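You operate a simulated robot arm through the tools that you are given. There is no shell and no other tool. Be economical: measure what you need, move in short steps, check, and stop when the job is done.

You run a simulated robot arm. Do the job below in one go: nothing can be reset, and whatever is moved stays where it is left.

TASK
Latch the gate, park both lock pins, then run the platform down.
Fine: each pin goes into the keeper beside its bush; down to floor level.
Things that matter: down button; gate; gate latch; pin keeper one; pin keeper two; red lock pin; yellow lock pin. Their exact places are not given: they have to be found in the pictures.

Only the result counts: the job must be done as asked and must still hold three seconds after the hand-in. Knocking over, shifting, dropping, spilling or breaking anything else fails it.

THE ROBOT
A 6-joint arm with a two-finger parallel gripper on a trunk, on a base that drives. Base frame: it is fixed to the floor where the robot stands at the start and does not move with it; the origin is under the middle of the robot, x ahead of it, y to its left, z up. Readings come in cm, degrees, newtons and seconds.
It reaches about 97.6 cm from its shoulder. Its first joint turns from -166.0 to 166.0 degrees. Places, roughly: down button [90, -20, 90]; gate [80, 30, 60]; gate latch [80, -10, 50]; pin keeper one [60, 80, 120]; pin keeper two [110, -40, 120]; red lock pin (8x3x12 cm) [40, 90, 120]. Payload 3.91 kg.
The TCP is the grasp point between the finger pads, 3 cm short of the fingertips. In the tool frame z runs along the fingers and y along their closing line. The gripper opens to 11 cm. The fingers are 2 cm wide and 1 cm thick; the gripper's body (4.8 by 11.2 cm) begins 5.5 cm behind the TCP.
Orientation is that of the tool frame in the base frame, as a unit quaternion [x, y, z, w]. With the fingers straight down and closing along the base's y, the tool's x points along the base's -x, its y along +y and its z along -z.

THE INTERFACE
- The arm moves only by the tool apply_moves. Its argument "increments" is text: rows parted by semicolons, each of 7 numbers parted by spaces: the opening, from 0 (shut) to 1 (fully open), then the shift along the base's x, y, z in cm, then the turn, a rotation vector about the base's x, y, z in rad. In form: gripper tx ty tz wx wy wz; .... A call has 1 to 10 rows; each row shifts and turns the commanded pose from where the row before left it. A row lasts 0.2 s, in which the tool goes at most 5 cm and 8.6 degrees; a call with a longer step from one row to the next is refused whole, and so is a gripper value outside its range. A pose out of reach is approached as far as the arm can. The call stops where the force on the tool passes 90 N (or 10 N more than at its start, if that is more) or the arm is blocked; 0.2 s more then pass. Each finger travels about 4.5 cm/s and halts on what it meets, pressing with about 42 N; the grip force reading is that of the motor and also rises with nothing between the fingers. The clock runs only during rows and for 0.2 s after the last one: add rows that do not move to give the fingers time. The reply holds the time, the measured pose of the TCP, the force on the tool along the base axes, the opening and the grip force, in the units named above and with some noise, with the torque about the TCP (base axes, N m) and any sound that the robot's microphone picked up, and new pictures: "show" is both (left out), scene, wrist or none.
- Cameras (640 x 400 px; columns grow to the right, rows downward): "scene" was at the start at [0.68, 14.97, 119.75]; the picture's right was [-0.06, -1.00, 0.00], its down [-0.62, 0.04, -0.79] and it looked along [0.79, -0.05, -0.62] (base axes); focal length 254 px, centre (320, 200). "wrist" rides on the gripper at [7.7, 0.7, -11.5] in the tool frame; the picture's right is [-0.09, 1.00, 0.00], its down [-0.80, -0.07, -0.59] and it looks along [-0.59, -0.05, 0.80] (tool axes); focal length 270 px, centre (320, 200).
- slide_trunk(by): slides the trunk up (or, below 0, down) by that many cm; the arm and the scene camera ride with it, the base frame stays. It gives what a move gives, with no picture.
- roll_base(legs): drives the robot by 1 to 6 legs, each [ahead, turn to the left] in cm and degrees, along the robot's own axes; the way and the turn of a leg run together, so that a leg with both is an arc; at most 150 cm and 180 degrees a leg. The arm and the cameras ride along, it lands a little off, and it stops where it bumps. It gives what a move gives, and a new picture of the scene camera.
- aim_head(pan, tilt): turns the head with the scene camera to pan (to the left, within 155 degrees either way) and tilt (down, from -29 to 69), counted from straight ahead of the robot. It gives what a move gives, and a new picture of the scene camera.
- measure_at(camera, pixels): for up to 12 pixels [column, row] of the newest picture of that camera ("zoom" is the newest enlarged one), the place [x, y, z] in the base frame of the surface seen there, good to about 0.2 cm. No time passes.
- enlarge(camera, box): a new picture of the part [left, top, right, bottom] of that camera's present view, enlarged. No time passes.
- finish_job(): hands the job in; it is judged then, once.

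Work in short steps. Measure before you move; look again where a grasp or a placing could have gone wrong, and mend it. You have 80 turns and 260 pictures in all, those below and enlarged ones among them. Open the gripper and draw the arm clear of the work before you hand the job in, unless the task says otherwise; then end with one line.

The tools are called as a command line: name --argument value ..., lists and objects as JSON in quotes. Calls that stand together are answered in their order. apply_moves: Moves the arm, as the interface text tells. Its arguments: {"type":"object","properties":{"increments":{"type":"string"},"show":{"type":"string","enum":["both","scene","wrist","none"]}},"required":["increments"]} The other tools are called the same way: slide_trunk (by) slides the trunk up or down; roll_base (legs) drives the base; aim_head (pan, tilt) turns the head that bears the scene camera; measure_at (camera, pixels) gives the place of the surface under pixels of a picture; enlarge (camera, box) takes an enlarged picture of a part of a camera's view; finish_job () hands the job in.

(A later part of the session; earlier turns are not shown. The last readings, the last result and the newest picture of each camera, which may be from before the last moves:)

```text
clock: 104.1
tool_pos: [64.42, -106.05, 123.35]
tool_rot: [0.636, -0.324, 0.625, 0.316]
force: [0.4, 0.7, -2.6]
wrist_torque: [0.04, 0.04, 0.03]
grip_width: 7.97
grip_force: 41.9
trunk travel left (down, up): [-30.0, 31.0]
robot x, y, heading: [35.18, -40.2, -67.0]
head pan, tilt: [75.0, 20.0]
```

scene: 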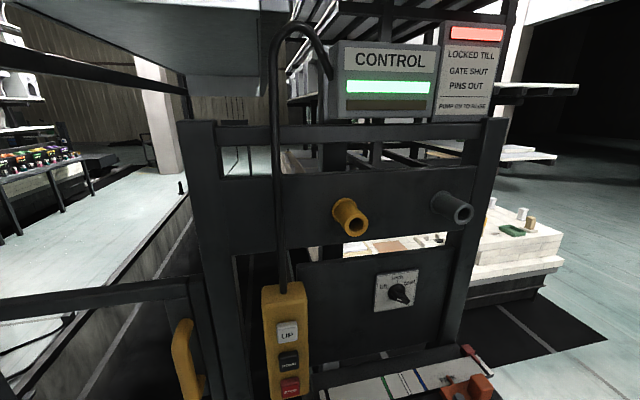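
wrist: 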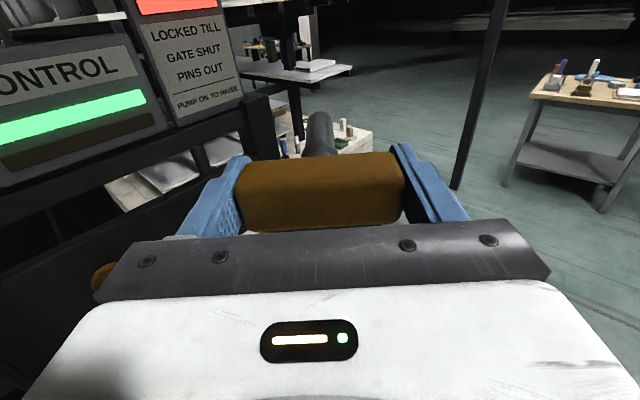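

apply_moves --increments "0.5 3.62 2.35 0 0 0 0.081;0.5 3.62 2.35 0 0 0 0.081;0.5 2.57 3.22 0 0 0 0.081;0.5 2.57 3.22 0 0 0 0.081;0.5 2.57 3.22 0 0 0 0.081;0.5 2.57 3.22 0 0 0 0.081;0.5 1.35 3.68 0 0 0 0.081;0.5 1.35 3.68 0 0 0 0.081;0.5 1.35 3.68 0 0 0 0.081;0.5 1.35 3.68 0 0 0 0.081" --show "wrist"

```text
clock: 106.3
tool_pos: [87.35, -73.65, 123.46]
tool_rot: [0.712, -0.046, 0.699, 0.044]
force: [-0.5, -0.7, -2.0]
wrist_torque: [0.03, 0.05, 0.02]
grip_width: 7.97
grip_force: 41.9
trunk travel left (down, up): [-30.0, 31.0]
robot x, y, heading: [35.35, -40.34, -67.2]
head pan, tilt: [75.0, 20.0]
```

wrist: 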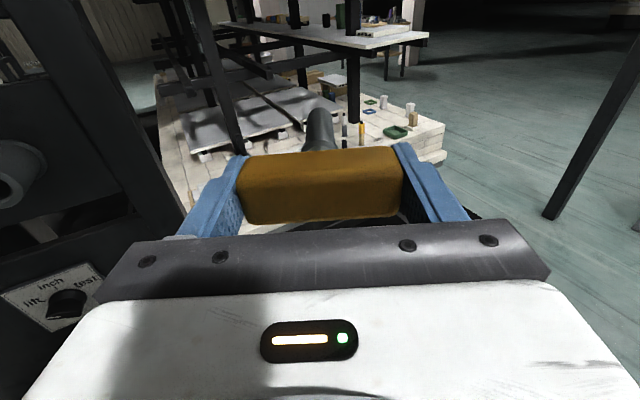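

Smooth so far: n≈56, u≈99, heading -7°. I'll finish the swing to u=77 and heading 20.25°.

apply_moves --increments "0.5 -1.2 3.5 -0.57 0 0 0.08;0.5 -1.2 3.5 -0.57 0 0 0.08;0.5 -1.2 3.5 -0.57 0 0 0.08;0.5 -1.2 3.5 -0.57 0 0 0.08;0.5 -1.2 3.5 -0.57 0 0 0.08;0.5 -1.2 3.5 -0.57 0 0 0.08;0.5 0 0 0 0 0 0" --show "wrist"

enlarge --camera "wrist" --box '[240, 50, 400, 150]'

```text
clock: 107.9
tool_pos: [80.01, -52.74, 120.01]
tool_rot: [0.702, 0.124, 0.69, -0.123]
force: [0.2, 0.9, -3.4]
wrist_torque: [0.0, 0.07, -0.03]
grip_width: 7.98
grip_force: 41.9
trunk travel left (down, up): [-30.0, 31.0]
robot x, y, heading: [34.96, -39.65, -67.1]
head pan, tilt: [75.0, 20.0]
```

wrist: 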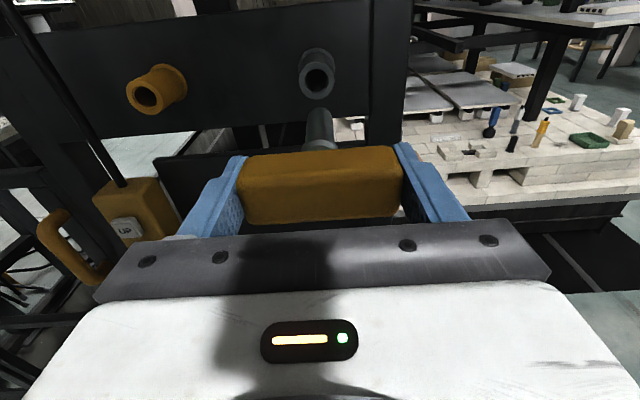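

```text
4.00 times, centred on (320, 100) of wrist
```

zoom: 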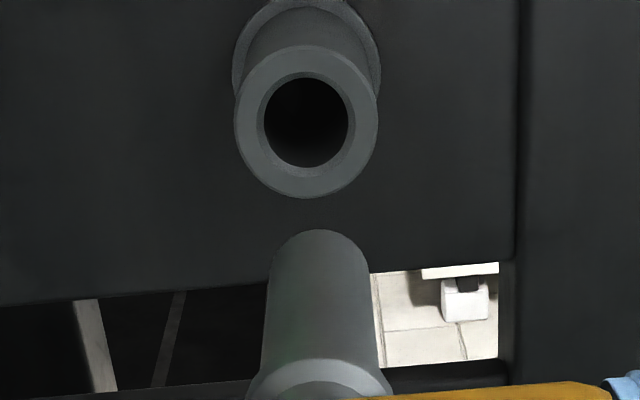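

Alignment: the keeper hole is at u≈76.87, and I'm at 77.15. I'll shift -0.35 u, lower slightly (pin tip pitched up a hair), advance 7 cm and check.

apply_moves --increments "0.5 -0.12 0.33 -0.15 0 0 0;0.5 1.88 0.692 0 0 0 0;0.5 1.88 0.692 0 0 0 0;0.5 1.88 0.692 0 0 0 0;0.5 0.94 0.346 0 0 0 0;0.5 0 0 0 0 0 0" --show "wrist"

enlarge --camera "wrist" --box '[240, 50, 400, 150]'

```text
clock: 109.3
tool_pos: [86.47, -50.01, 119.78]
tool_rot: [0.703, 0.124, 0.689, -0.123]
force: [1.4, -0.2, -3.3]
wrist_torque: [-0.01, 0.04, -0.01]
grip_width: 7.96
grip_force: 42.3
trunk travel left (down, up): [-30.0, 31.0]
robot x, y, heading: [35.16, -40.05, -66.8]
head pan, tilt: [75.0, 20.0]
```

wrist: 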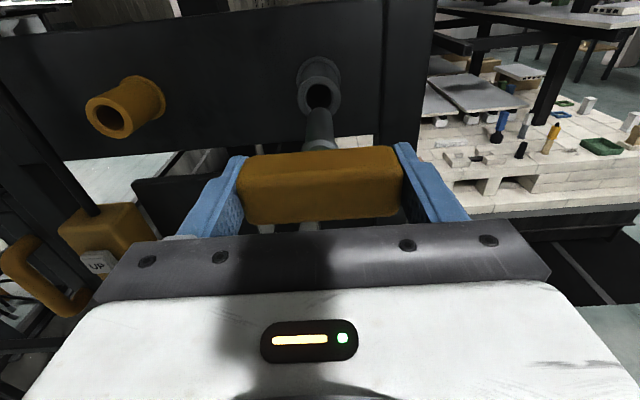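

```text
4.00 times, centred on (320, 100) of wrist
```

zoom: 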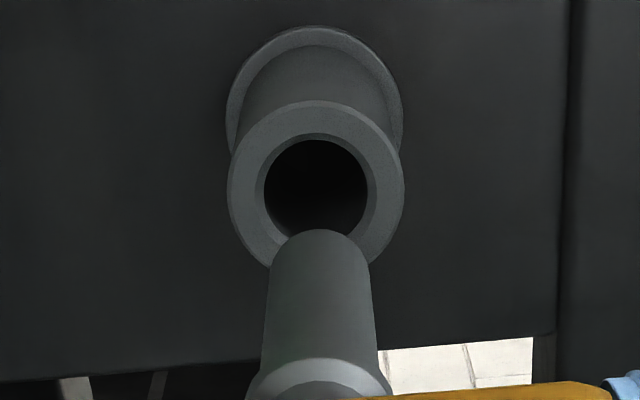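

Aligned with the hole. I'll push in.

apply_moves --increments "0.5 0.94 0.346 0 0 0 0;0.5 0.94 0.346 0 0 0 0;0.5 0.94 0.346 0 0 0 0;0.5 0.94 0.346 0 0 0 0;0.5 0.94 0.346 0 0 0 0;0.5 0 0 0 0 0 0" --show "wrist"

enlarge --camera "wrist" --box '[240, 50, 400, 150]'

```text
clock: 110.7
tool_pos: [91.18, -48.36, 119.91]
tool_rot: [0.703, 0.123, 0.69, -0.122]
force: [0.3, 0.6, -2.7]
wrist_torque: [0.01, 0.03, -0.01]
grip_width: 7.95
grip_force: 42.4
trunk travel left (down, up): [-30.0, 31.0]
robot x, y, heading: [34.99, -40.08, -67.1]
head pan, tilt: [75.0, 20.0]
```

wrist: 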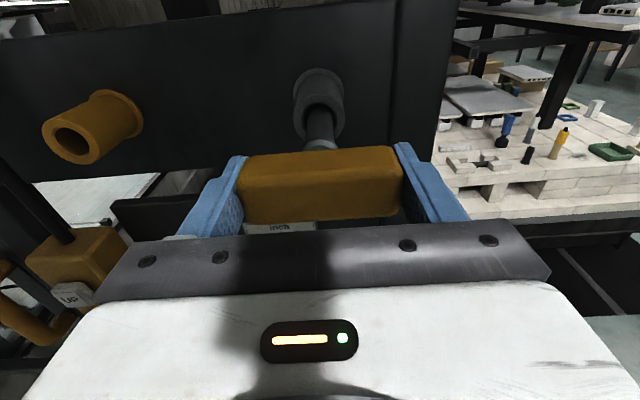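

```text
4.00 times, centred on (320, 100) of wrist
```

zoom: 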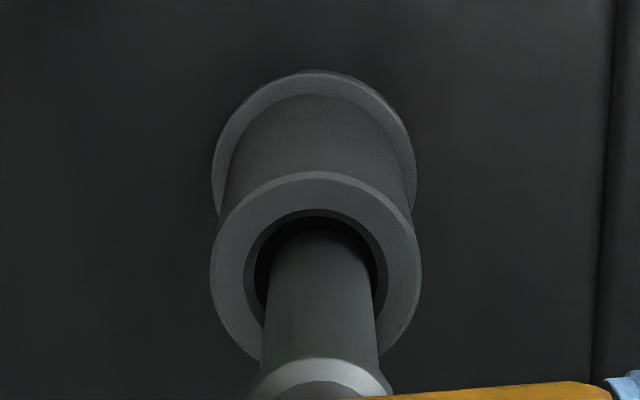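

It's going in cleanly and centred. I'll push on until seated, up to about n=74.5.

apply_moves --increments "0.5 0.94 0.346 0 0 0 0;0.5 0.94 0.346 0 0 0 0;0.5 0.94 0.346 0 0 0 0;0.5 0.94 0.346 0 0 0 0;0.5 0.94 0.346 0 0 0 0;0.5 0.47 0.173 0 0 0 0;0.5 0 0 0 0 0 0" --show "wrist"

```text
clock: 112.3
tool_pos: [95.89, -46.49, 119.91]
tool_rot: [0.702, 0.123, 0.691, -0.123]
force: [-33.9, -7.8, -11.1]
wrist_torque: [-0.09, 0.01, 0.2]
grip_width: 8.0
grip_force: 42.1
trunk travel left (down, up): [-30.0, 31.0]
robot x, y, heading: [35.12, -39.83, -67.0]
head pan, tilt: [75.0, 20.0]
```

wrist: 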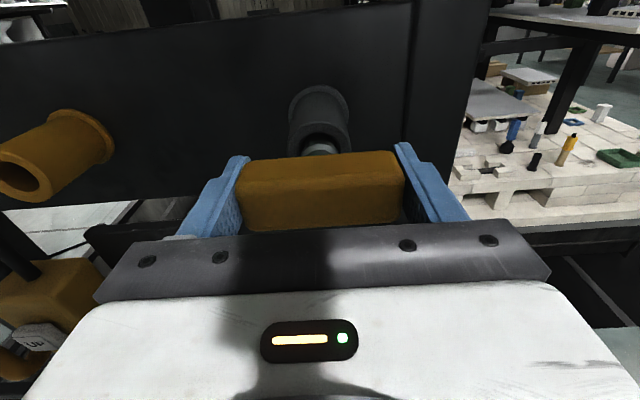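

Seated at n≈73.9 with 34 N contact, same depth as in the bush. I'll release and retract.

apply_moves --increments "1 0 0 0 0 0 0;1 0 0 0 0 0 0;1 0 0 0 0 0 0;1 0 0 0 0 0 0;1 -1.88 -0.692 0 0 0 0;1 -1.88 -0.692 0 0 0 0;1 -1.88 -0.692 0 0 0 0;1 -2.8 -1.04 0 0 0 0;1 -2.8 -1.04 0 0 0 0;1 0 0 0 0 0 0" --show "wrist"

```text
clock: 114.5
tool_pos: [84.94, -50.39, 119.77]
tool_rot: [0.703, 0.124, 0.689, -0.123]
force: [0.4, 0.3, 0.4]
wrist_torque: [0.0, 0.03, 0.01]
grip_width: 11.0
grip_force: 0.0
trunk travel left (down, up): [-30.0, 31.0]
robot x, y, heading: [34.86, -40.02, -66.9]
head pan, tilt: [75.0, 20.0]
```

wrist: 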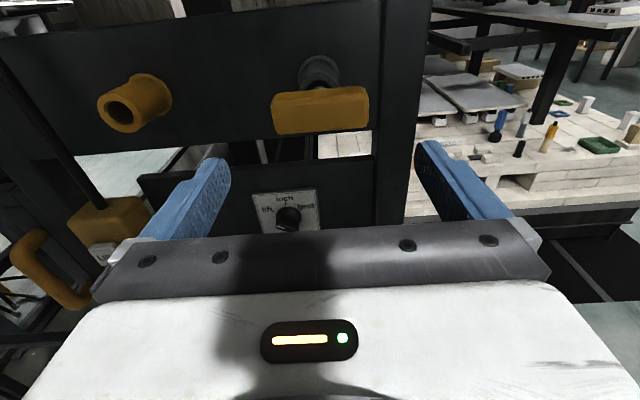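

Yellow pin is parked. Now I'll swing the arm back to the robot's front for carrying.

apply_moves --increments "1 0 -3.6 0.5 0 0 -0.08;1 0 -3.6 0.5 0 0 -0.08;1 0 -3.6 0.5 0 0 -0.08;1 0 -3.6 0.5 0 0 -0.08;1 0 -3.6 0.5 0 0 -0.08;1 0 -3.6 0.5 0 0 -0.08;1 -1.35 -3.68 0 0 0 -0.081;1 -1.35 -3.68 0 0 0 -0.081;1 -1.35 -3.68 0 0 0 -0.081;1 -1.35 -3.68 0 0 0 -0.081" --show "none"

apply_moves --increments "1 -2.57 -3.22 0 0 0 -0.081;1 -2.57 -3.22 0 0 0 -0.081;1 -2.57 -3.22 0 0 0 -0.081;1 -2.57 -3.22 0 0 0 -0.081;1 -3.62 -2.35 0 0 0 -0.081;1 -3.62 -2.35 0 0 0 -0.081;1 -3.62 -2.35 0 0 0 -0.081;1 0 0 0 0 0 0" --show "none"

roll_base --legs '[[0, -90], [0, -93]]'

```text
clock: 116.7
tool_pos: [79.65, -86.86, 122.93]
tool_rot: [0.695, -0.162, 0.682, 0.158]
force: [0.2, -0.1, 0.5]
wrist_torque: [0.01, -0.01, 0.0]
grip_width: 10.98
grip_force: 0.1
trunk travel left (down, up): [-30.0, 31.0]
robot x, y, heading: [35.02, -39.97, -67.0]
head pan, tilt: [75.0, 20.0]
```

```text
clock: 118.5
tool_pos: [58.45, -106.92, 122.78]
tool_rot: [0.622, -0.35, 0.611, 0.342]
force: [-0.3, -0.4, -0.3]
wrist_torque: [0.01, -0.03, 0.03]
grip_width: 11.01
grip_force: 0.1
trunk travel left (down, up): [-30.0, 31.0]
robot x, y, heading: [34.86, -39.7, -66.8]
head pan, tilt: [75.0, 20.0]
```

```text
clock: 125.2
tool_pos: [-19.18, 5.68, 123.05]
tool_rot: [0.171, 0.692, 0.167, -0.681]
force: [-0.6, -0.3, 0.9]
wrist_torque: [-0.01, -0.01, -0.02]
grip_width: 10.99
grip_force: 0.1
trunk travel left (down, up): [-30.0, 31.0]
robot x, y, heading: [32.41, -43.96, 143.8]
head pan, tilt: [75.0, 20.0]
stopped in leg 2: the robot was blocked; the commanded pose is now the measured one
```

scene: 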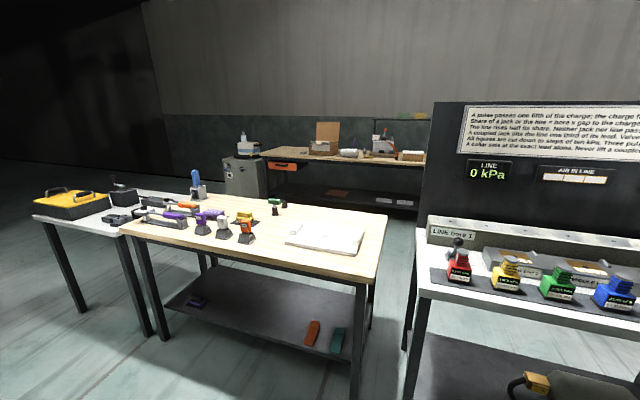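

Heading is now 143.8°. I'll turn the remaining 31° and view forward.

roll_base --legs '[[0, -31]]'

aim_head --pan -20 --tilt 35

```text
clock: 127.1
tool_pos: [13.82, 25.29, 122.91]
tool_rot: [0.351, 0.621, 0.343, -0.611]
force: [-0.3, -0.3, -0.1]
wrist_torque: [0.01, -0.05, -0.03]
grip_width: 11.0
grip_force: 0.1
trunk travel left (down, up): [-30.0, 31.0]
robot x, y, heading: [31.16, -44.52, 113.7]
head pan, tilt: [75.0, 20.0]
```

scene: 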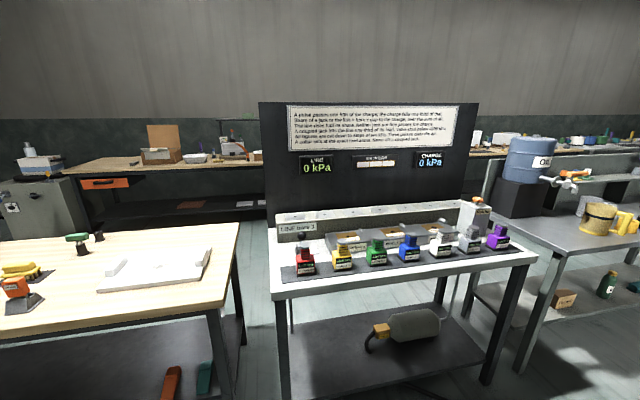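

```text
clock: 128.8
tool_pos: [13.77, 25.33, 123.0]
tool_rot: [0.351, 0.621, 0.343, -0.611]
force: [0.1, -0.1, 0.3]
wrist_torque: [-0.02, 0.0, -0.02]
grip_width: 11.02
grip_force: 0.1
trunk travel left (down, up): [-30.0, 31.0]
robot x, y, heading: [31.24, -44.66, 113.6]
head pan, tilt: [-20.0, 35.0]
```

scene: 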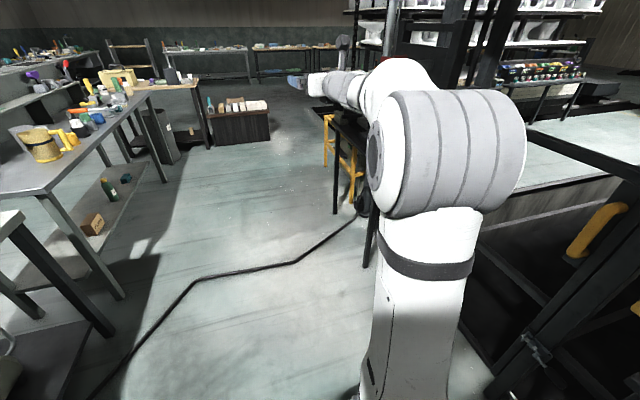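

I'll trim the heading by -6° and drive 78 cm along the wall to face the left panel.

roll_base --legs '[[0, -6], [78, 0]]'

aim_head --pan -85 --tilt 15

```text
clock: 133.6
tool_pos: [-3.56, 101.31, 122.99]
tool_rot: [0.379, 0.604, 0.371, -0.595]
force: [-0.6, -0.9, -1.3]
wrist_torque: [-0.01, 0.02, -0.02]
grip_width: 10.98
grip_force: 0.0
trunk travel left (down, up): [-30.0, 31.0]
robot x, y, heading: [7.28, 30.41, 108.5]
head pan, tilt: [-20.0, 35.0]
```

scene: 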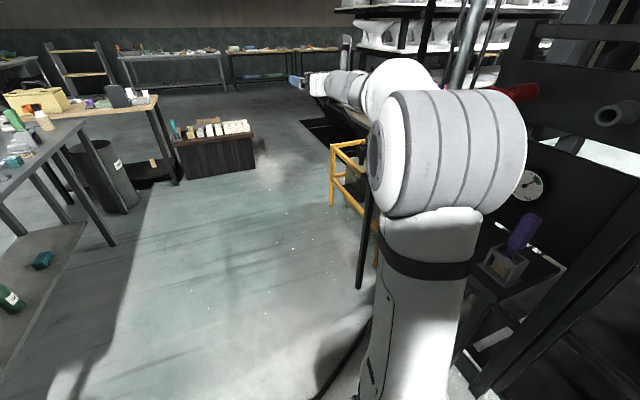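

```text
clock: 134.9
tool_pos: [-3.57, 101.34, 122.98]
tool_rot: [0.379, 0.604, 0.371, -0.595]
force: [0.2, 0.3, 0.5]
wrist_torque: [0.0, 0.02, 0.03]
grip_width: 10.98
grip_force: 0.0
trunk travel left (down, up): [-30.0, 31.0]
robot x, y, heading: [6.84, 30.25, 108.3]
head pan, tilt: [-85.0, 15.0]
```

scene: 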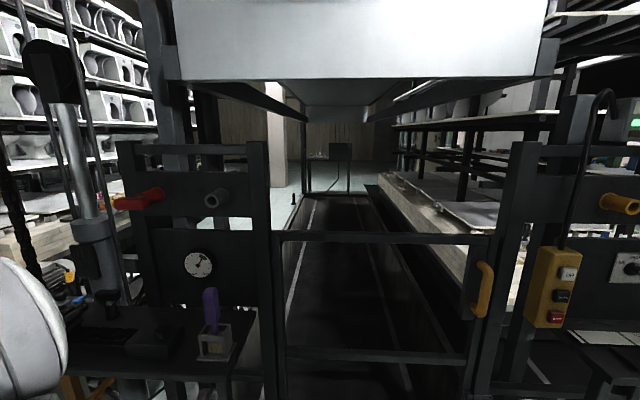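

Base is at n≈17, u≈-26. I'll measure the mast, chain and red pin before swinging the arm.

measure_at --camera "scene" --pixels '[[70, 150], [85, 200], [12, 200], [55, 100], [115, 204], [140, 198], [163, 193], [205, 198], [222, 196], [130, 160], [75, 60], [100, 240]]'

enlarge --camera "scene" --box '[0, 40, 280, 260]'

```text
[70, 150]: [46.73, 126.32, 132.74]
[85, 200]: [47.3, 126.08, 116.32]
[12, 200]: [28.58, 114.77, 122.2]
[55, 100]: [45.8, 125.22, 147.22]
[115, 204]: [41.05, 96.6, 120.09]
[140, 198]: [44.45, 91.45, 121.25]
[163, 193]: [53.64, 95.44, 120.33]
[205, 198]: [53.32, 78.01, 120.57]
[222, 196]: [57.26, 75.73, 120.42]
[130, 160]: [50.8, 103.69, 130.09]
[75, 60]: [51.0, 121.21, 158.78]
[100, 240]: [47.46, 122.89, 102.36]
```

```text
1.82 times, centred on (140, 150) of scene
```

zoom: 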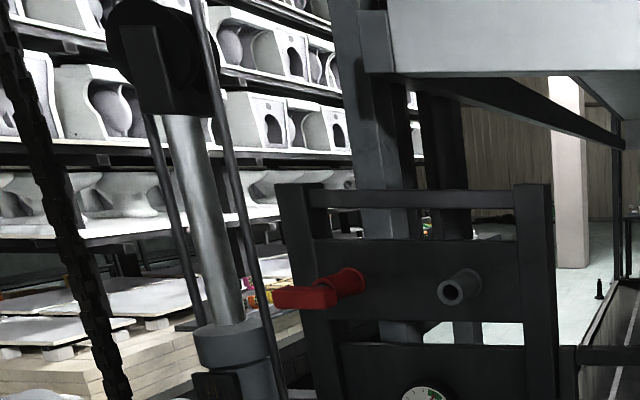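

The chain hangs at about (28.6,115), 25 cm from the red handle. I'll swing the arm around, keeping inside it.

apply_moves --increments "1 3.4 -2.33 -0.3 0 0 -0.12;1 3.4 -2.33 -0.3 0 0 -0.12;1 3.4 -2.33 -0.3 0 0 -0.12;1 3.4 -2.33 -0.3 0 0 -0.12;1 3 -1.5 -0.3 0 0 -0.12;1 3 -1.5 -0.3 0 0 -0.12;1 3 -1.5 -0.3 0 0 -0.12;1 3 -1.5 -0.3 0 0 -0.12;1 2 -0.5 0 0 0 -0.12;1 2 -0.5 0 0 0 -0.12" --show "both"

```text
clock: 137.1
tool_pos: [36.44, 78.21, 124.06]
tool_rot: [0.64, 0.329, 0.616, -0.32]
force: [0.3, -0.3, 0.0]
wrist_torque: [-0.01, -0.01, 0.01]
grip_width: 10.99
grip_force: 0.0
out of reach, approached as far as the arm can: row 5, 6, 7, 8, 9, 10
trunk travel left (down, up): [-30.0, 31.0]
robot x, y, heading: [7.25, 30.3, 108.6]
head pan, tilt: [-85.0, 15.0]
```

scene: 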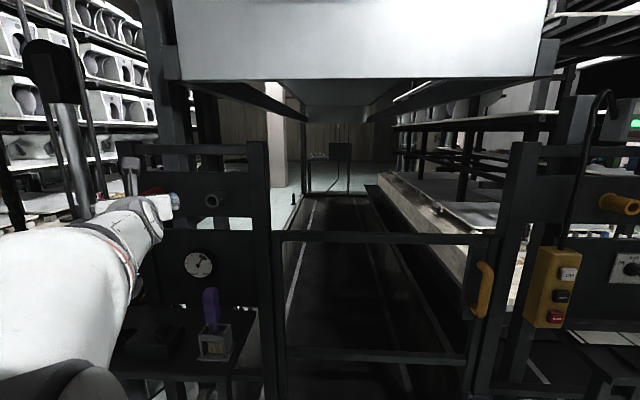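
wrist: 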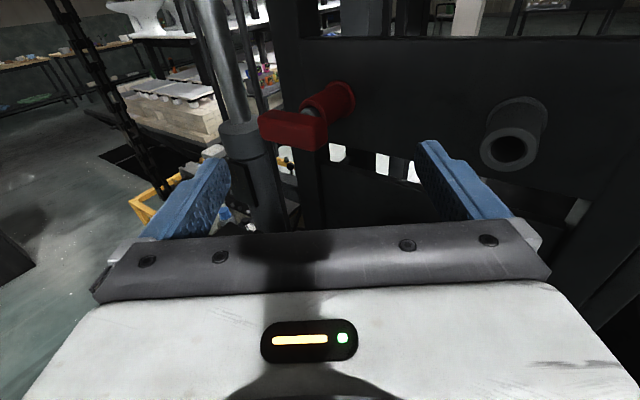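

Close. I'll yaw a further -0.6 rad and shift to face the red handle.

apply_moves --increments "1 -1.5 1 -0.8 0 0 -0.12;1 -1 1.8 -0.8 0 0 -0.12;1 -0.6 1.8 -0.8 0 0 -0.12;1 -0.6 1.8 -0.8 0 0 -0.12;1 -0.6 1.8 -0.7 0 0 -0.12;1 0 0 0 0 0 0" --show "wrist"

```text
clock: 138.5
tool_pos: [36.43, 80.96, 118.82]
tool_rot: [0.741, 0.263, 0.586, -0.197]
force: [0.2, 0.3, 0.0]
wrist_torque: [0.02, 0.0, 0.01]
grip_width: 11.02
grip_force: 0.1
out of reach, approached as far as the arm can: row 1, 2, 3, 4, 5
trunk travel left (down, up): [-30.0, 31.0]
robot x, y, heading: [6.91, 30.07, 108.1]
head pan, tilt: [-85.0, 15.0]
```

wrist: 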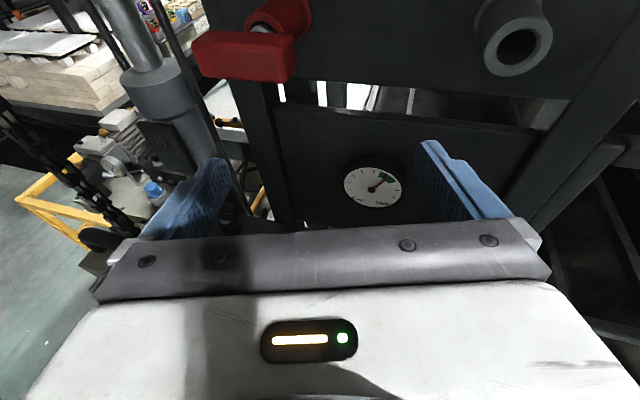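

With the camera-up roll, rightward wrist yaw is at its limit. Rolling the tool 180° back (as at the start) should free it; I'll retract a bit and roll.

apply_moves --increments "1 -2 -1 0 -0.112 -0.088 0.035;1 -2 0 0 -0.112 -0.088 0.035;1 0 0 0 -0.112 -0.088 0.035;1 0 0 0 -0.112 -0.088 0.035;1 0 0 0 -0.112 -0.088 0.035;1 0 0 0 -0.112 -0.088 0.035;1 0 0 0 -0.112 -0.088 0.035;1 0 0 0 -0.112 -0.088 0.035;1 0 0 0 -0.112 -0.088 0.035;1 0 0 0 -0.112 -0.088 0.035" --show "none"

apply_moves --increments "1 0 0 0 -0.112 -0.088 0.035;1 0 0 0 -0.112 -0.088 0.035;1 0 0 0 -0.112 -0.088 0.035;1 0 0 0 -0.112 -0.088 0.035;1 0 0 0 -0.112 -0.088 0.035;1 0 0 0 -0.112 -0.088 0.035;1 0 0 0 -0.112 -0.088 0.035;1 0 0 0 -0.112 -0.088 0.035;1 0 0 0 -0.112 -0.088 0.035;1 0 0 0 -0.112 -0.088 0.035" --show "both"

```text
clock: 140.7
tool_pos: [32.36, 80.02, 118.57]
tool_rot: [0.372, 0.694, 0.565, 0.246]
force: [0.0, 0.0, -0.1]
wrist_torque: [0.02, 0.0, 0.02]
grip_width: 10.99
grip_force: 0.1
trunk travel left (down, up): [-30.0, 31.0]
robot x, y, heading: [7.04, 30.54, 108.5]
head pan, tilt: [-85.0, 15.0]
```

```text
clock: 142.9
tool_pos: [32.36, 80.06, 118.65]
tool_rot: [-0.186, 0.765, 0.254, 0.562]
force: [0.9, -0.5, 0.2]
wrist_torque: [0.02, 0.0, 0.03]
grip_width: 11.01
grip_force: 0.0
trunk travel left (down, up): [-30.0, 31.0]
robot x, y, heading: [6.77, 30.4, 108.5]
head pan, tilt: [-85.0, 15.0]
```

scene: 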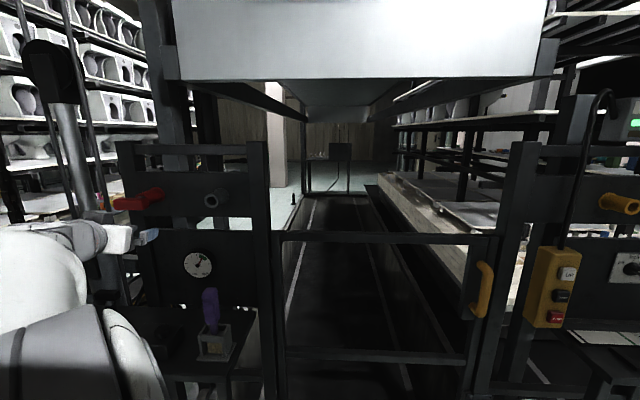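
wrist: 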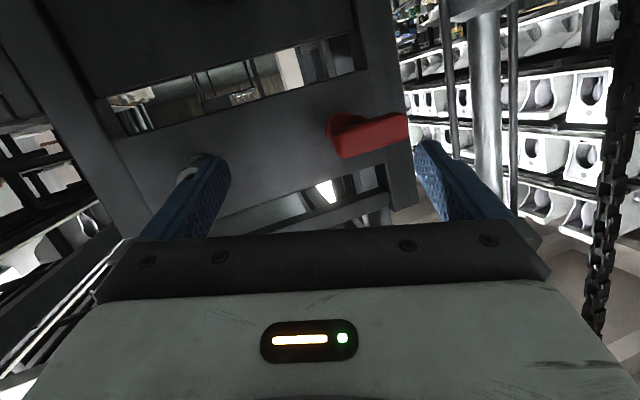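

The roll moved freely. Now I'll level the tool and align it with the wall normal in front of the red handle.

apply_moves --increments "1 -0.12 1.72 0.35 -0.011 -0.075 -0.071;1 -0.12 1.72 0.35 -0.011 -0.075 -0.071;1 -0.12 1.72 0.35 -0.011 -0.075 -0.071;1 -0.12 1.72 0.35 -0.011 -0.075 -0.071;1 0 0 0 0 0 0" --show "wrist"

```text
clock: 144.1
tool_pos: [31.85, 86.87, 119.96]
tool_rot: [-0.124, 0.697, 0.126, 0.695]
force: [-0.1, 0.2, 0.1]
wrist_torque: [0.02, -0.01, 0.0]
grip_width: 11.01
grip_force: 0.1
trunk travel left (down, up): [-30.0, 31.0]
robot x, y, heading: [7.2, 29.86, 108.3]
head pan, tilt: [-85.0, 15.0]
```

wrist: 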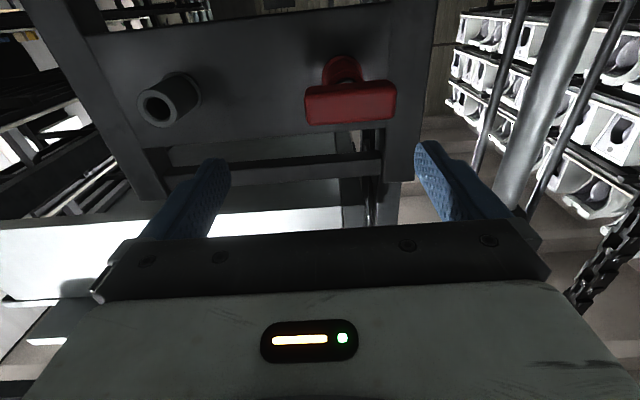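

Aligned. I'll measure the red handle and keeper hole.

measure_at --camera "wrist" --pixels '[[309, 105], [350, 103], [392, 100], [350, 88], [350, 119], [155, 92], [145, 112], [165, 120], [175, 105]]'

enlarge --camera "wrist" --box '[120, 40, 420, 150]'

```text
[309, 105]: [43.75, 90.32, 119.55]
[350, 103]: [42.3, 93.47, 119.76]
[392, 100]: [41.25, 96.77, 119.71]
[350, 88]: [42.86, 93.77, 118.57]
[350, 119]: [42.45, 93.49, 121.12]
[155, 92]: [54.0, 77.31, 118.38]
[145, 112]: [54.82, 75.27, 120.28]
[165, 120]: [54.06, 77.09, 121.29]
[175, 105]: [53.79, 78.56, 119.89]
```

```text
2.13 times, centred on (270, 95) of wrist
```

zoom: 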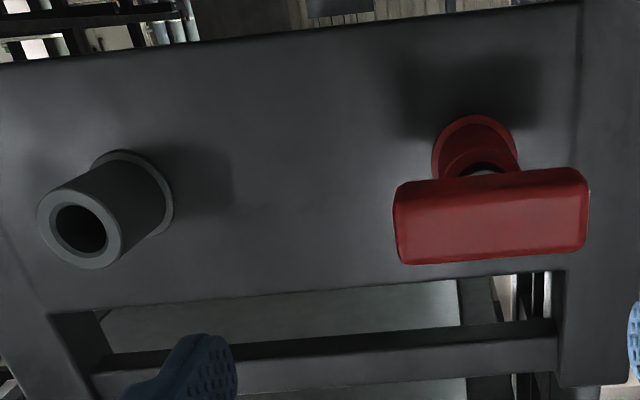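

Handle centre is u≈-73.05, z≈119.85; keeper is at u≈-52.8 (spacing ≈20.25). I'll shift, advance 14 cm and grip.

apply_moves --increments "1 -0.88 2.4 -0.1 0 0 0;1 2.63 0.97 0 0 0 0;1 2.63 0.97 0 0 0 0;1 2.63 0.97 0 0 0 0;1 2.63 0.97 0 0 0 0;1 2.63 0.97 0 0 0 0;1 0 0 0 0 0 0;0.5 0 0 0 0 0 0;0.5 0 0 0 0 0 0;0.5 0 0 0 0 0 0" --show "wrist"

```text
clock: 146.3
tool_pos: [44.06, 94.33, 119.9]
tool_rot: [-0.125, 0.697, 0.126, 0.695]
force: [0.8, 4.9, 2.3]
wrist_torque: [-0.02, -0.12, 0.39]
grip_width: 7.99
grip_force: 42.4
trunk travel left (down, up): [-30.0, 31.0]
robot x, y, heading: [7.07, 30.02, 108.2]
head pan, tilt: [-85.0, 15.0]
```

wrist: 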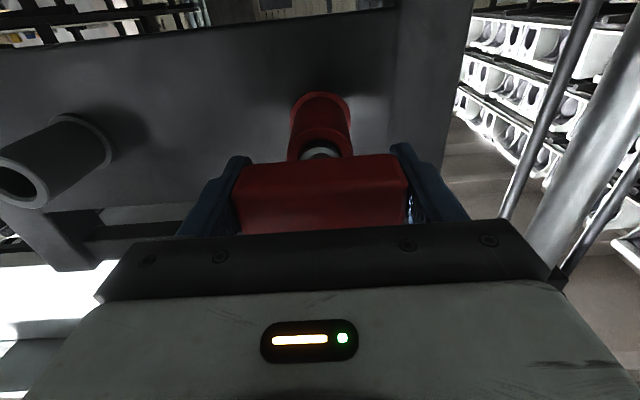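

Gripped. I'll pull it straight out 15 cm.

apply_moves --increments "0.5 -0.94 -0.346 0 0 0 0;0.5 -0.94 -0.346 0 0 0 0;0.5 -0.94 -0.346 0 0 0 0;0.5 -1.88 -0.692 0 0 0 0;0.5 -1.88 -0.692 0 0 0 0;0.5 -1.88 -0.692 0 0 0 0;0.5 -1.88 -0.692 0 0 0 0;0.5 -1.88 -0.692 0 0 0 0;0.5 -1.88 -0.692 0 0 0 0;0.5 0 0 0 0 0 0" --show "wrist"

```text
clock: 148.5
tool_pos: [30.12, 89.02, 119.88]
tool_rot: [-0.124, 0.697, 0.126, 0.695]
force: [-0.6, 0.7, 0.1]
wrist_torque: [-0.02, 0.01, -0.03]
grip_width: 7.94
grip_force: 42.3
trunk travel left (down, up): [-30.0, 31.0]
robot x, y, heading: [6.97, 30.43, 108.7]
head pan, tilt: [-85.0, 15.0]
```

wrist: 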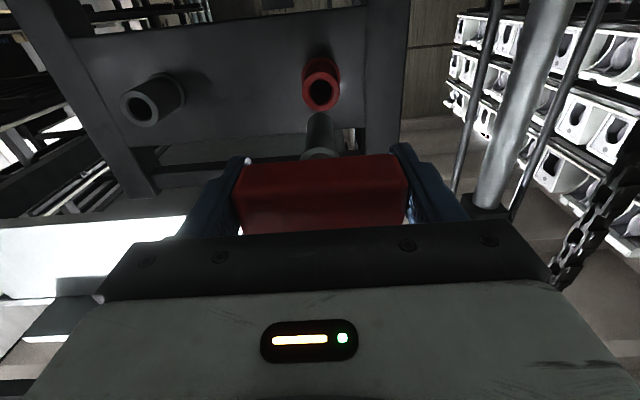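

The pin is out. I'll shift 20.25 cm right to the keeper.

apply_moves --increments "0.5 1.4 -3.8 0 0 0 0;0.5 1.4 -3.8 0 0 0 0;0.5 1.4 -3.8 0 0 0 0;0.5 1.4 -3.8 0 0 0 0;0.5 1.4 -3.8 0 0 0 0;0.5 0 0 0 0 0 0" --show "wrist"

enlarge --camera "wrist" --box '[240, 50, 400, 150]'

```text
clock: 149.9
tool_pos: [37.04, 69.82, 119.83]
tool_rot: [-0.123, 0.698, 0.127, 0.694]
force: [0.5, -1.0, -0.1]
wrist_torque: [0.0, 0.01, 0.02]
grip_width: 7.96
grip_force: 42.1
trunk travel left (down, up): [-30.0, 31.0]
robot x, y, heading: [6.88, 30.48, 108.7]
head pan, tilt: [-85.0, 15.0]
```

wrist: 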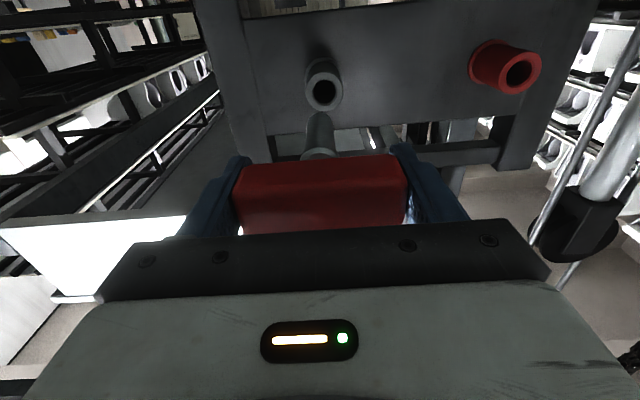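

```text
4.00 times, centred on (320, 100) of wrist
```

zoom: 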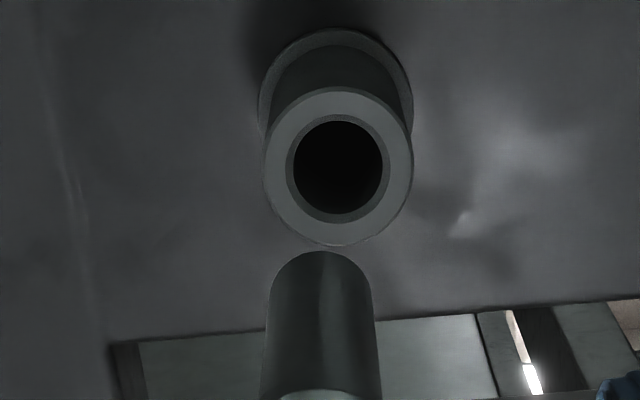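

Hole sits at u≈-53.2 versus my -52.67. I'll shift -0.5 u, advance 6 cm and check.

apply_moves --increments "0.5 -0.17 0.47 -0.05 0 0 0;0.5 1.88 0.692 0 0 0 0;0.5 1.88 0.692 0 0 0 0;0.5 0.94 0.346 0 0 0 0;0.5 0 0 0 0 0 0" --show "wrist"

enlarge --camera "wrist" --box '[240, 50, 400, 150]'

```text
clock: 151.1
tool_pos: [41.64, 72.15, 119.87]
tool_rot: [-0.124, 0.697, 0.126, 0.695]
force: [-0.5, 0.3, -0.5]
wrist_torque: [-0.02, 0.06, -0.01]
grip_width: 7.94
grip_force: 41.9
trunk travel left (down, up): [-30.0, 31.0]
robot x, y, heading: [7.44, 29.95, 108.2]
head pan, tilt: [-85.0, 15.0]
```

wrist: 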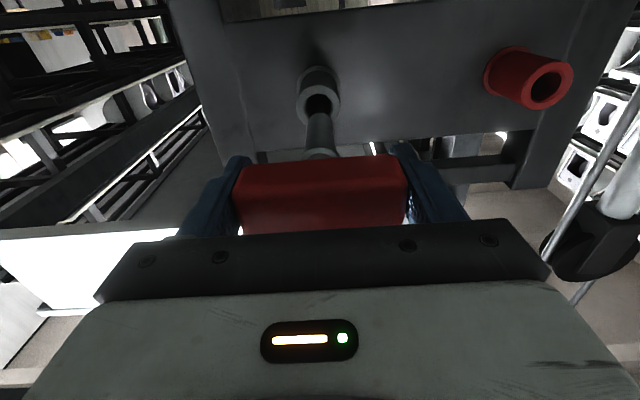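

```text
4.00 times, centred on (320, 100) of wrist
```

zoom: 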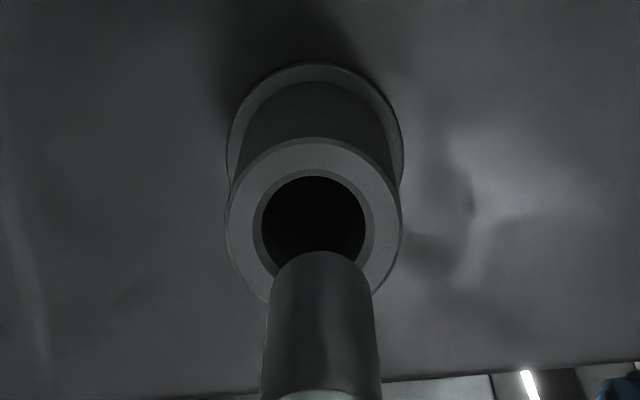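

Nearly perfect. A 0.1 cm trim and push in gently.

apply_moves --increments "0.5 0.97 0.25 0 0 0 0;0.5 0.94 0.346 0 0 0 0;0.5 0.94 0.346 0 0 0 0;0.5 0.94 0.346 0 0 0 0;0.5 0.94 0.346 0 0 0 0;0.5 0 0 0 0 0 0" --show "wrist"

```text
clock: 152.5
tool_pos: [46.33, 73.8, 119.81]
tool_rot: [-0.124, 0.697, 0.126, 0.695]
force: [-0.2, 0.0, 0.5]
wrist_torque: [0.01, -0.01, -0.02]
grip_width: 7.98
grip_force: 42.0
trunk travel left (down, up): [-30.0, 31.0]
robot x, y, heading: [6.98, 30.32, 108.5]
head pan, tilt: [-85.0, 15.0]
```

wrist: 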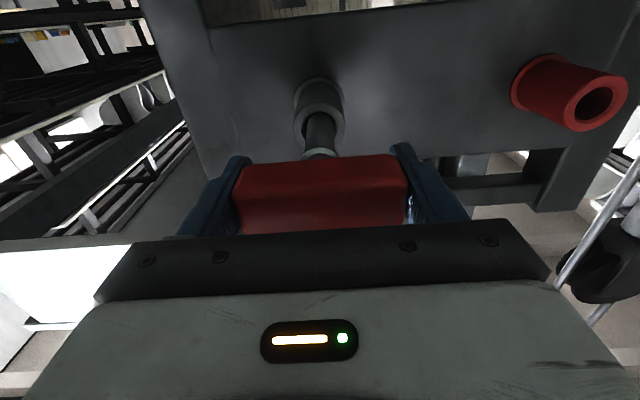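

It's entering with no force. I'll continue to seat it, then release and retract.

apply_moves --increments "0.5 0.94 0.346 0 0 0 0;0.5 0.94 0.346 0 0 0 0;0.5 0.94 0.346 0 0 0 0;0.5 0.94 0.346 0 0 0 0;0.5 0.94 0.346 0 0 0 0;0.5 0.47 0.173 0 0 0 0;0.5 0 0 0 0 0 0" --show "wrist"

```text
clock: 154.1
tool_pos: [51.08, 75.6, 120.03]
tool_rot: [-0.125, 0.697, 0.127, 0.695]
force: [-28.2, -16.6, -13.0]
wrist_torque: [-0.1, -0.16, -0.19]
grip_width: 7.98
grip_force: 42.1
trunk travel left (down, up): [-30.0, 31.0]
robot x, y, heading: [7.12, 30.23, 108.4]
head pan, tilt: [-85.0, 15.0]
```

wrist: 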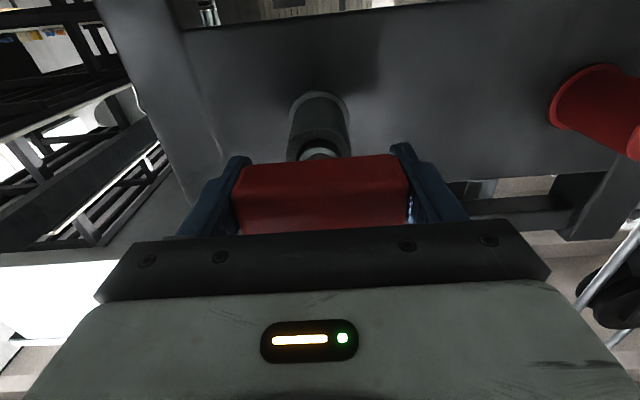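

Seated at n≈74 with contact. Release, retract, and check the indicator lights with the head.

apply_moves --increments "1 0 0 0 0 0 0;1 0 0 0 0 0 0;1 0 0 0 0 0 0;1 0 0 0 0 0 0;1 -1.88 -0.692 0 0 0 0;1 -1.88 -0.692 0 0 0 0;1 -1.88 -0.692 0 0 0 0;1 -2.8 -1.04 0 0 0 0;1 -2.8 -1.04 0 0 0 0;1 -2.8 -1.04 0 0 0 0" --show "wrist"

aim_head --pan -110 --tilt 10

enlarge --camera "scene" --box '[320, 60, 560, 300]'

```text
clock: 156.3
tool_pos: [37.34, 70.57, 120.02]
tool_rot: [-0.123, 0.697, 0.126, 0.695]
force: [-0.1, -0.6, 0.3]
wrist_torque: [0.03, -0.01, -0.02]
grip_width: 11.0
grip_force: 0.2
trunk travel left (down, up): [-30.0, 31.0]
robot x, y, heading: [6.79, 30.24, 108.5]
head pan, tilt: [-85.0, 15.0]
```

wrist: 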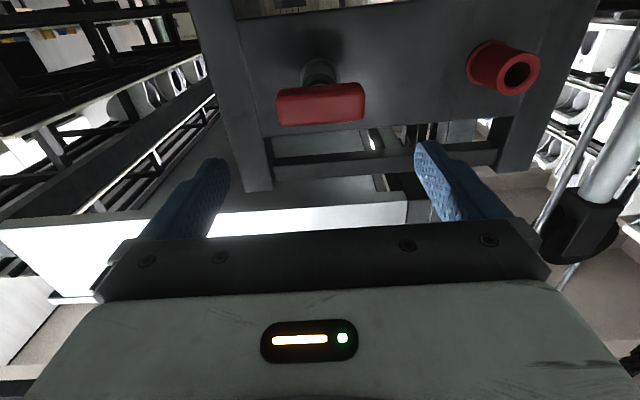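

```text
clock: 157.2
tool_pos: [37.47, 70.55, 119.89]
tool_rot: [-0.123, 0.697, 0.126, 0.695]
force: [-0.7, -0.3, 0.4]
wrist_torque: [0.02, 0.02, -0.02]
grip_width: 11.01
grip_force: 0.0
trunk travel left (down, up): [-30.0, 31.0]
robot x, y, heading: [7.09, 30.33, 108.7]
head pan, tilt: [-110.0, 10.0]
```

scene: 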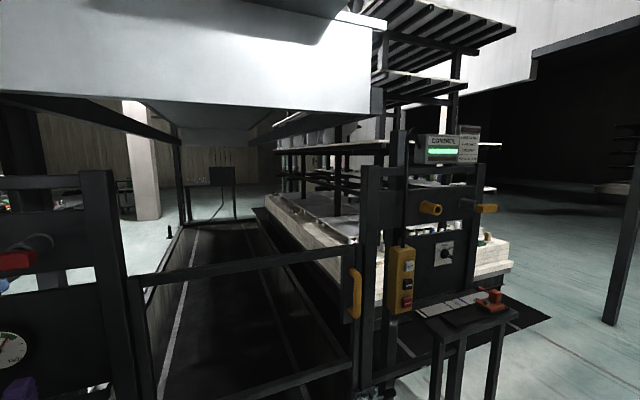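

```text
1.67 times, centred on (440, 180) of scene
```

zoom: 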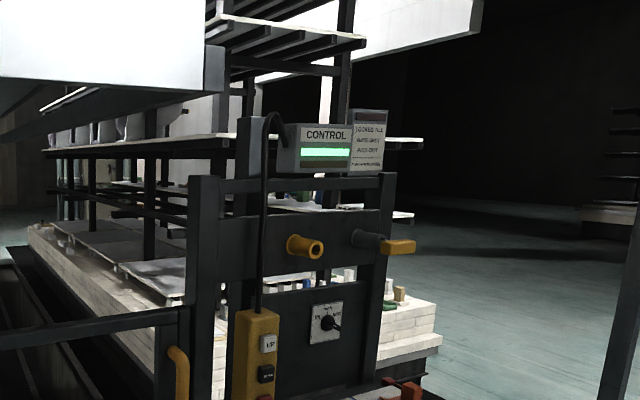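

The red lock light is off. Now I'll drive back along the wall so the button box is in front of the arm.

apply_moves --increments "0.3 -2 -0.7 0 0 0 0;0 -2 -0.7 0 0 0 0;0 0 0 0 0 0 0;0 0 0 0 0 0 0;0 0 0 0 0 0 0;0 0 0 0 0 0 0" --show "none"

roll_base --legs '[[-85, 0]]'

aim_head --pan -80 --tilt 25

```text
clock: 158.6
tool_pos: [33.43, 69.09, 119.93]
tool_rot: [-0.123, 0.697, 0.126, 0.695]
force: [0.8, -0.5, 0.8]
wrist_torque: [0.01, 0.0, -0.02]
grip_width: 0.0
grip_force: 12.3
trunk travel left (down, up): [-30.0, 31.0]
robot x, y, heading: [7.05, 30.36, 108.7]
head pan, tilt: [-110.0, 10.0]
```

```text
clock: 163.1
tool_pos: [60.29, -11.48, 119.89]
tool_rot: [-0.12, 0.698, 0.124, 0.694]
force: [0.3, 0.1, -0.8]
wrist_torque: [0.01, 0.0, -0.01]
grip_width: 0.0
grip_force: 38.0
trunk travel left (down, up): [-30.0, 31.0]
robot x, y, heading: [33.85, -50.29, 108.3]
head pan, tilt: [-110.0, 10.0]
```

scene: 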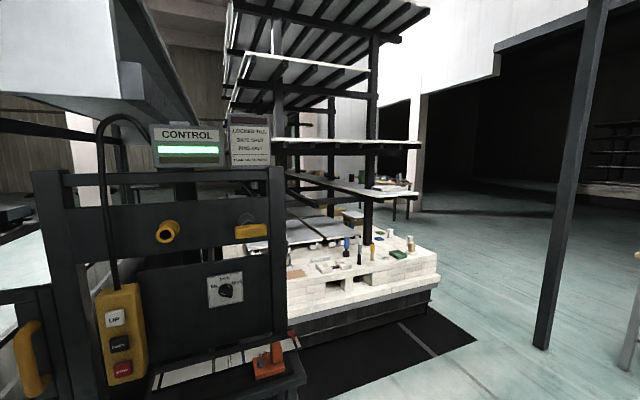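

```text
clock: 164.1
tool_pos: [60.3, -11.49, 119.86]
tool_rot: [-0.121, 0.698, 0.124, 0.695]
force: [0.1, 0.0, 0.2]
wrist_torque: [-0.01, -0.01, 0.01]
grip_width: 0.0
grip_force: 38.0
trunk travel left (down, up): [-30.0, 31.0]
robot x, y, heading: [34.13, -50.03, 107.8]
head pan, tilt: [-80.0, 25.0]
```

scene: 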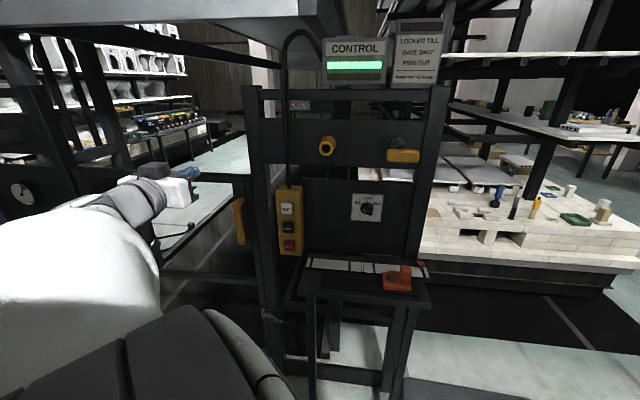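

Clear view of the button box at (290,220) and the bench. I'll enlarge and measure the buttons, selector and the bench items.

enlarge --camera "scene" --box '[260, 170, 440, 300]'

measure_at --camera "scene" --pixels '[[288, 227], [288, 209], [288, 245], [281, 227], [296, 227], [288, 236], [365, 207], [300, 250], [340, 266]]'

```text
3.08 times, centred on (350, 235) of scene
```

zoom: 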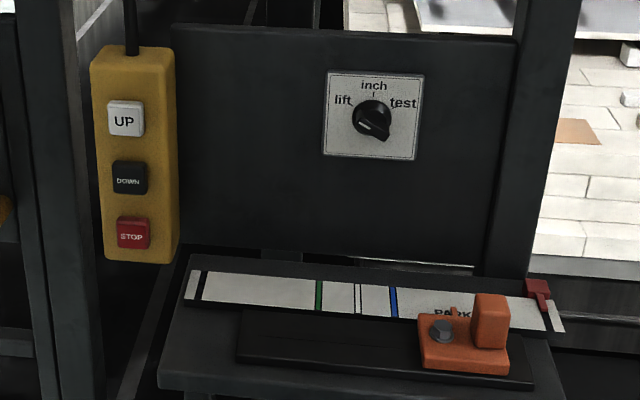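

```text
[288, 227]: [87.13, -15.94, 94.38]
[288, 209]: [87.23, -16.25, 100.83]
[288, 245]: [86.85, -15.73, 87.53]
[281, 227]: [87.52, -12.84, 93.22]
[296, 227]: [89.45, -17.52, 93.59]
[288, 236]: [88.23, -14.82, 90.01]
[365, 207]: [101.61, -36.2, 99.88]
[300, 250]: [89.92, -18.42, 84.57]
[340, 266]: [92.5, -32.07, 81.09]
```

DOWN button at (87.1,-15.9,94.4). The selector and the slider on the bench deserve a closer look.

enlarge --camera "scene" --box '[350, 190, 382, 222]'

enlarge --camera "scene" --box '[300, 245, 440, 300]'

```text
12.50 times, centred on (366, 206) of scene
```

zoom: 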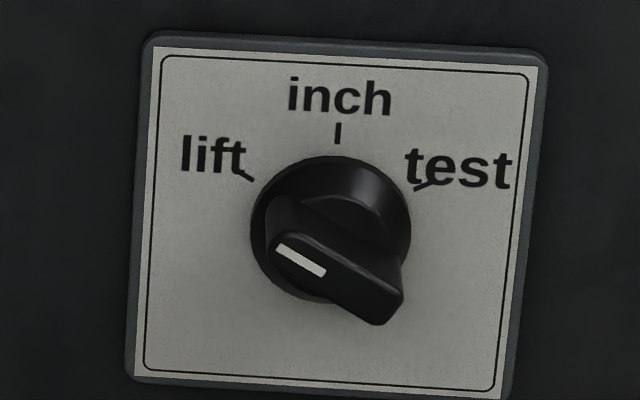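

```text
4.57 times, centred on (370, 272) of scene
5 turns are left
```

zoom: 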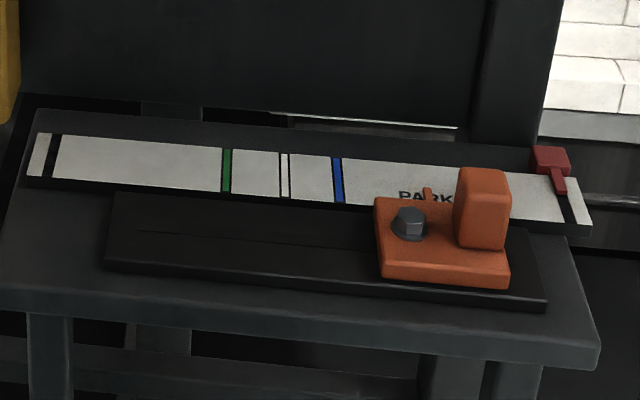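

The selector mark points to "lift", so it is correctly set. With few turns left, I'll move straight in front of DOWN with closed fingers.

apply_moves --increments "0 0.66 -1.8 -3.64 0 0 0;0 0.66 -1.8 -3.64 0 0 0;0 0.66 -1.8 -3.64 0 0 0;0 0.66 -1.8 -3.64 0 0 0;0 0.66 -1.8 -3.64 0 0 0;0 0.66 -1.8 -3.64 0 0 0;0 0.66 -1.8 -3.64 0 0 0;0 0 0 0 0 0 0" --show "none"

apply_moves --increments "0 4.08 1.5 0 0 0 0;0 4.08 1.5 0 0 0 0;0 4.08 1.5 0 0 0 0;0 1.88 0.69 0 0 0 0;0 0 0 0 0 0 0" --show "both"

enlarge --camera "wrist" --box '[220, 60, 420, 240]'

measure_at --camera "scene" --pixels '[[288, 227], [289, 224], [288, 245], [288, 209]]'

```text
clock: 165.9
tool_pos: [69.78, -17.8, 99.18]
tool_rot: [-0.122, 0.698, 0.124, 0.695]
force: [0.0, -0.2, -0.3]
wrist_torque: [-0.03, -0.02, -0.01]
grip_width: 0.0
grip_force: 37.7
out of reach, approached as far as the arm can: row 4, 5, 6, 7
trunk travel left (down, up): [-30.0, 31.0]
robot x, y, heading: [34.0, -50.44, 108.1]
head pan, tilt: [-80.0, 25.0]
```

```text
clock: 167.1
tool_pos: [84.06, -12.64, 99.24]
tool_rot: [-0.122, 0.698, 0.124, 0.695]
force: [0.3, 0.0, 0.0]
wrist_torque: [0.0, 0.01, 0.01]
grip_width: 0.0
grip_force: 37.7
trunk travel left (down, up): [-30.0, 31.0]
robot x, y, heading: [33.52, -49.95, 108.3]
head pan, tilt: [-80.0, 25.0]
```

scene: 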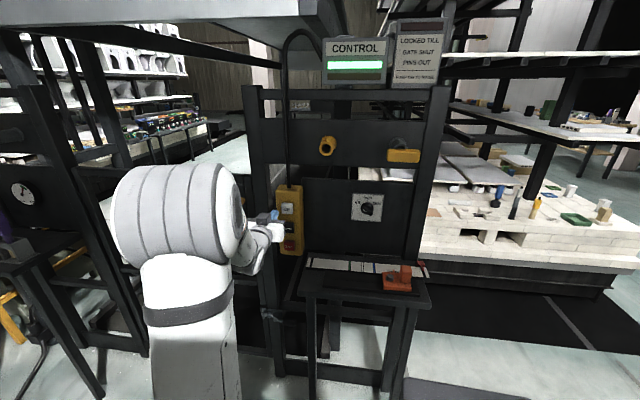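
wrist: 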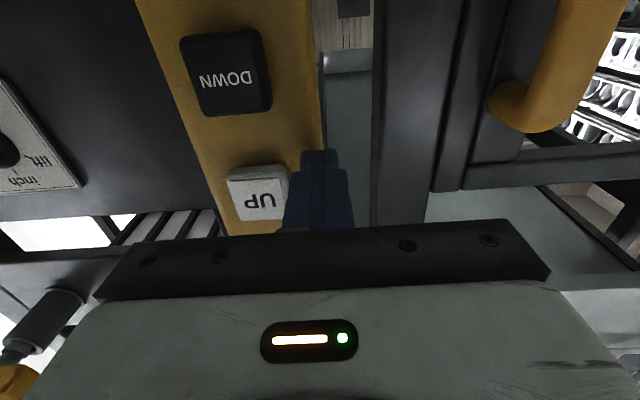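

```text
2.22 times, centred on (320, 150) of wrist
```

zoom: 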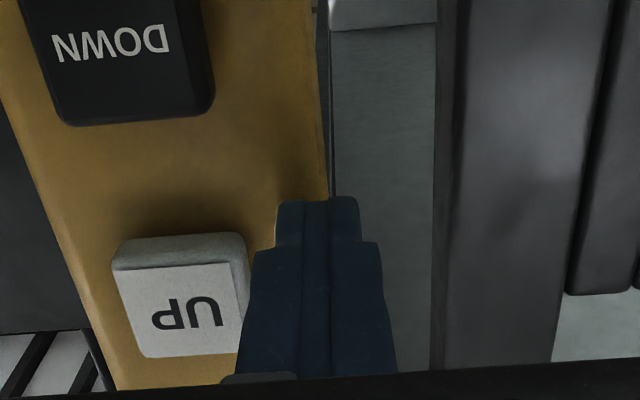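

```text
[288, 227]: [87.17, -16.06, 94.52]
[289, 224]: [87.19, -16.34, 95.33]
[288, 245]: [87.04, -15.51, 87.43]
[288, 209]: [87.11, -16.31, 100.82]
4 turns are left
```

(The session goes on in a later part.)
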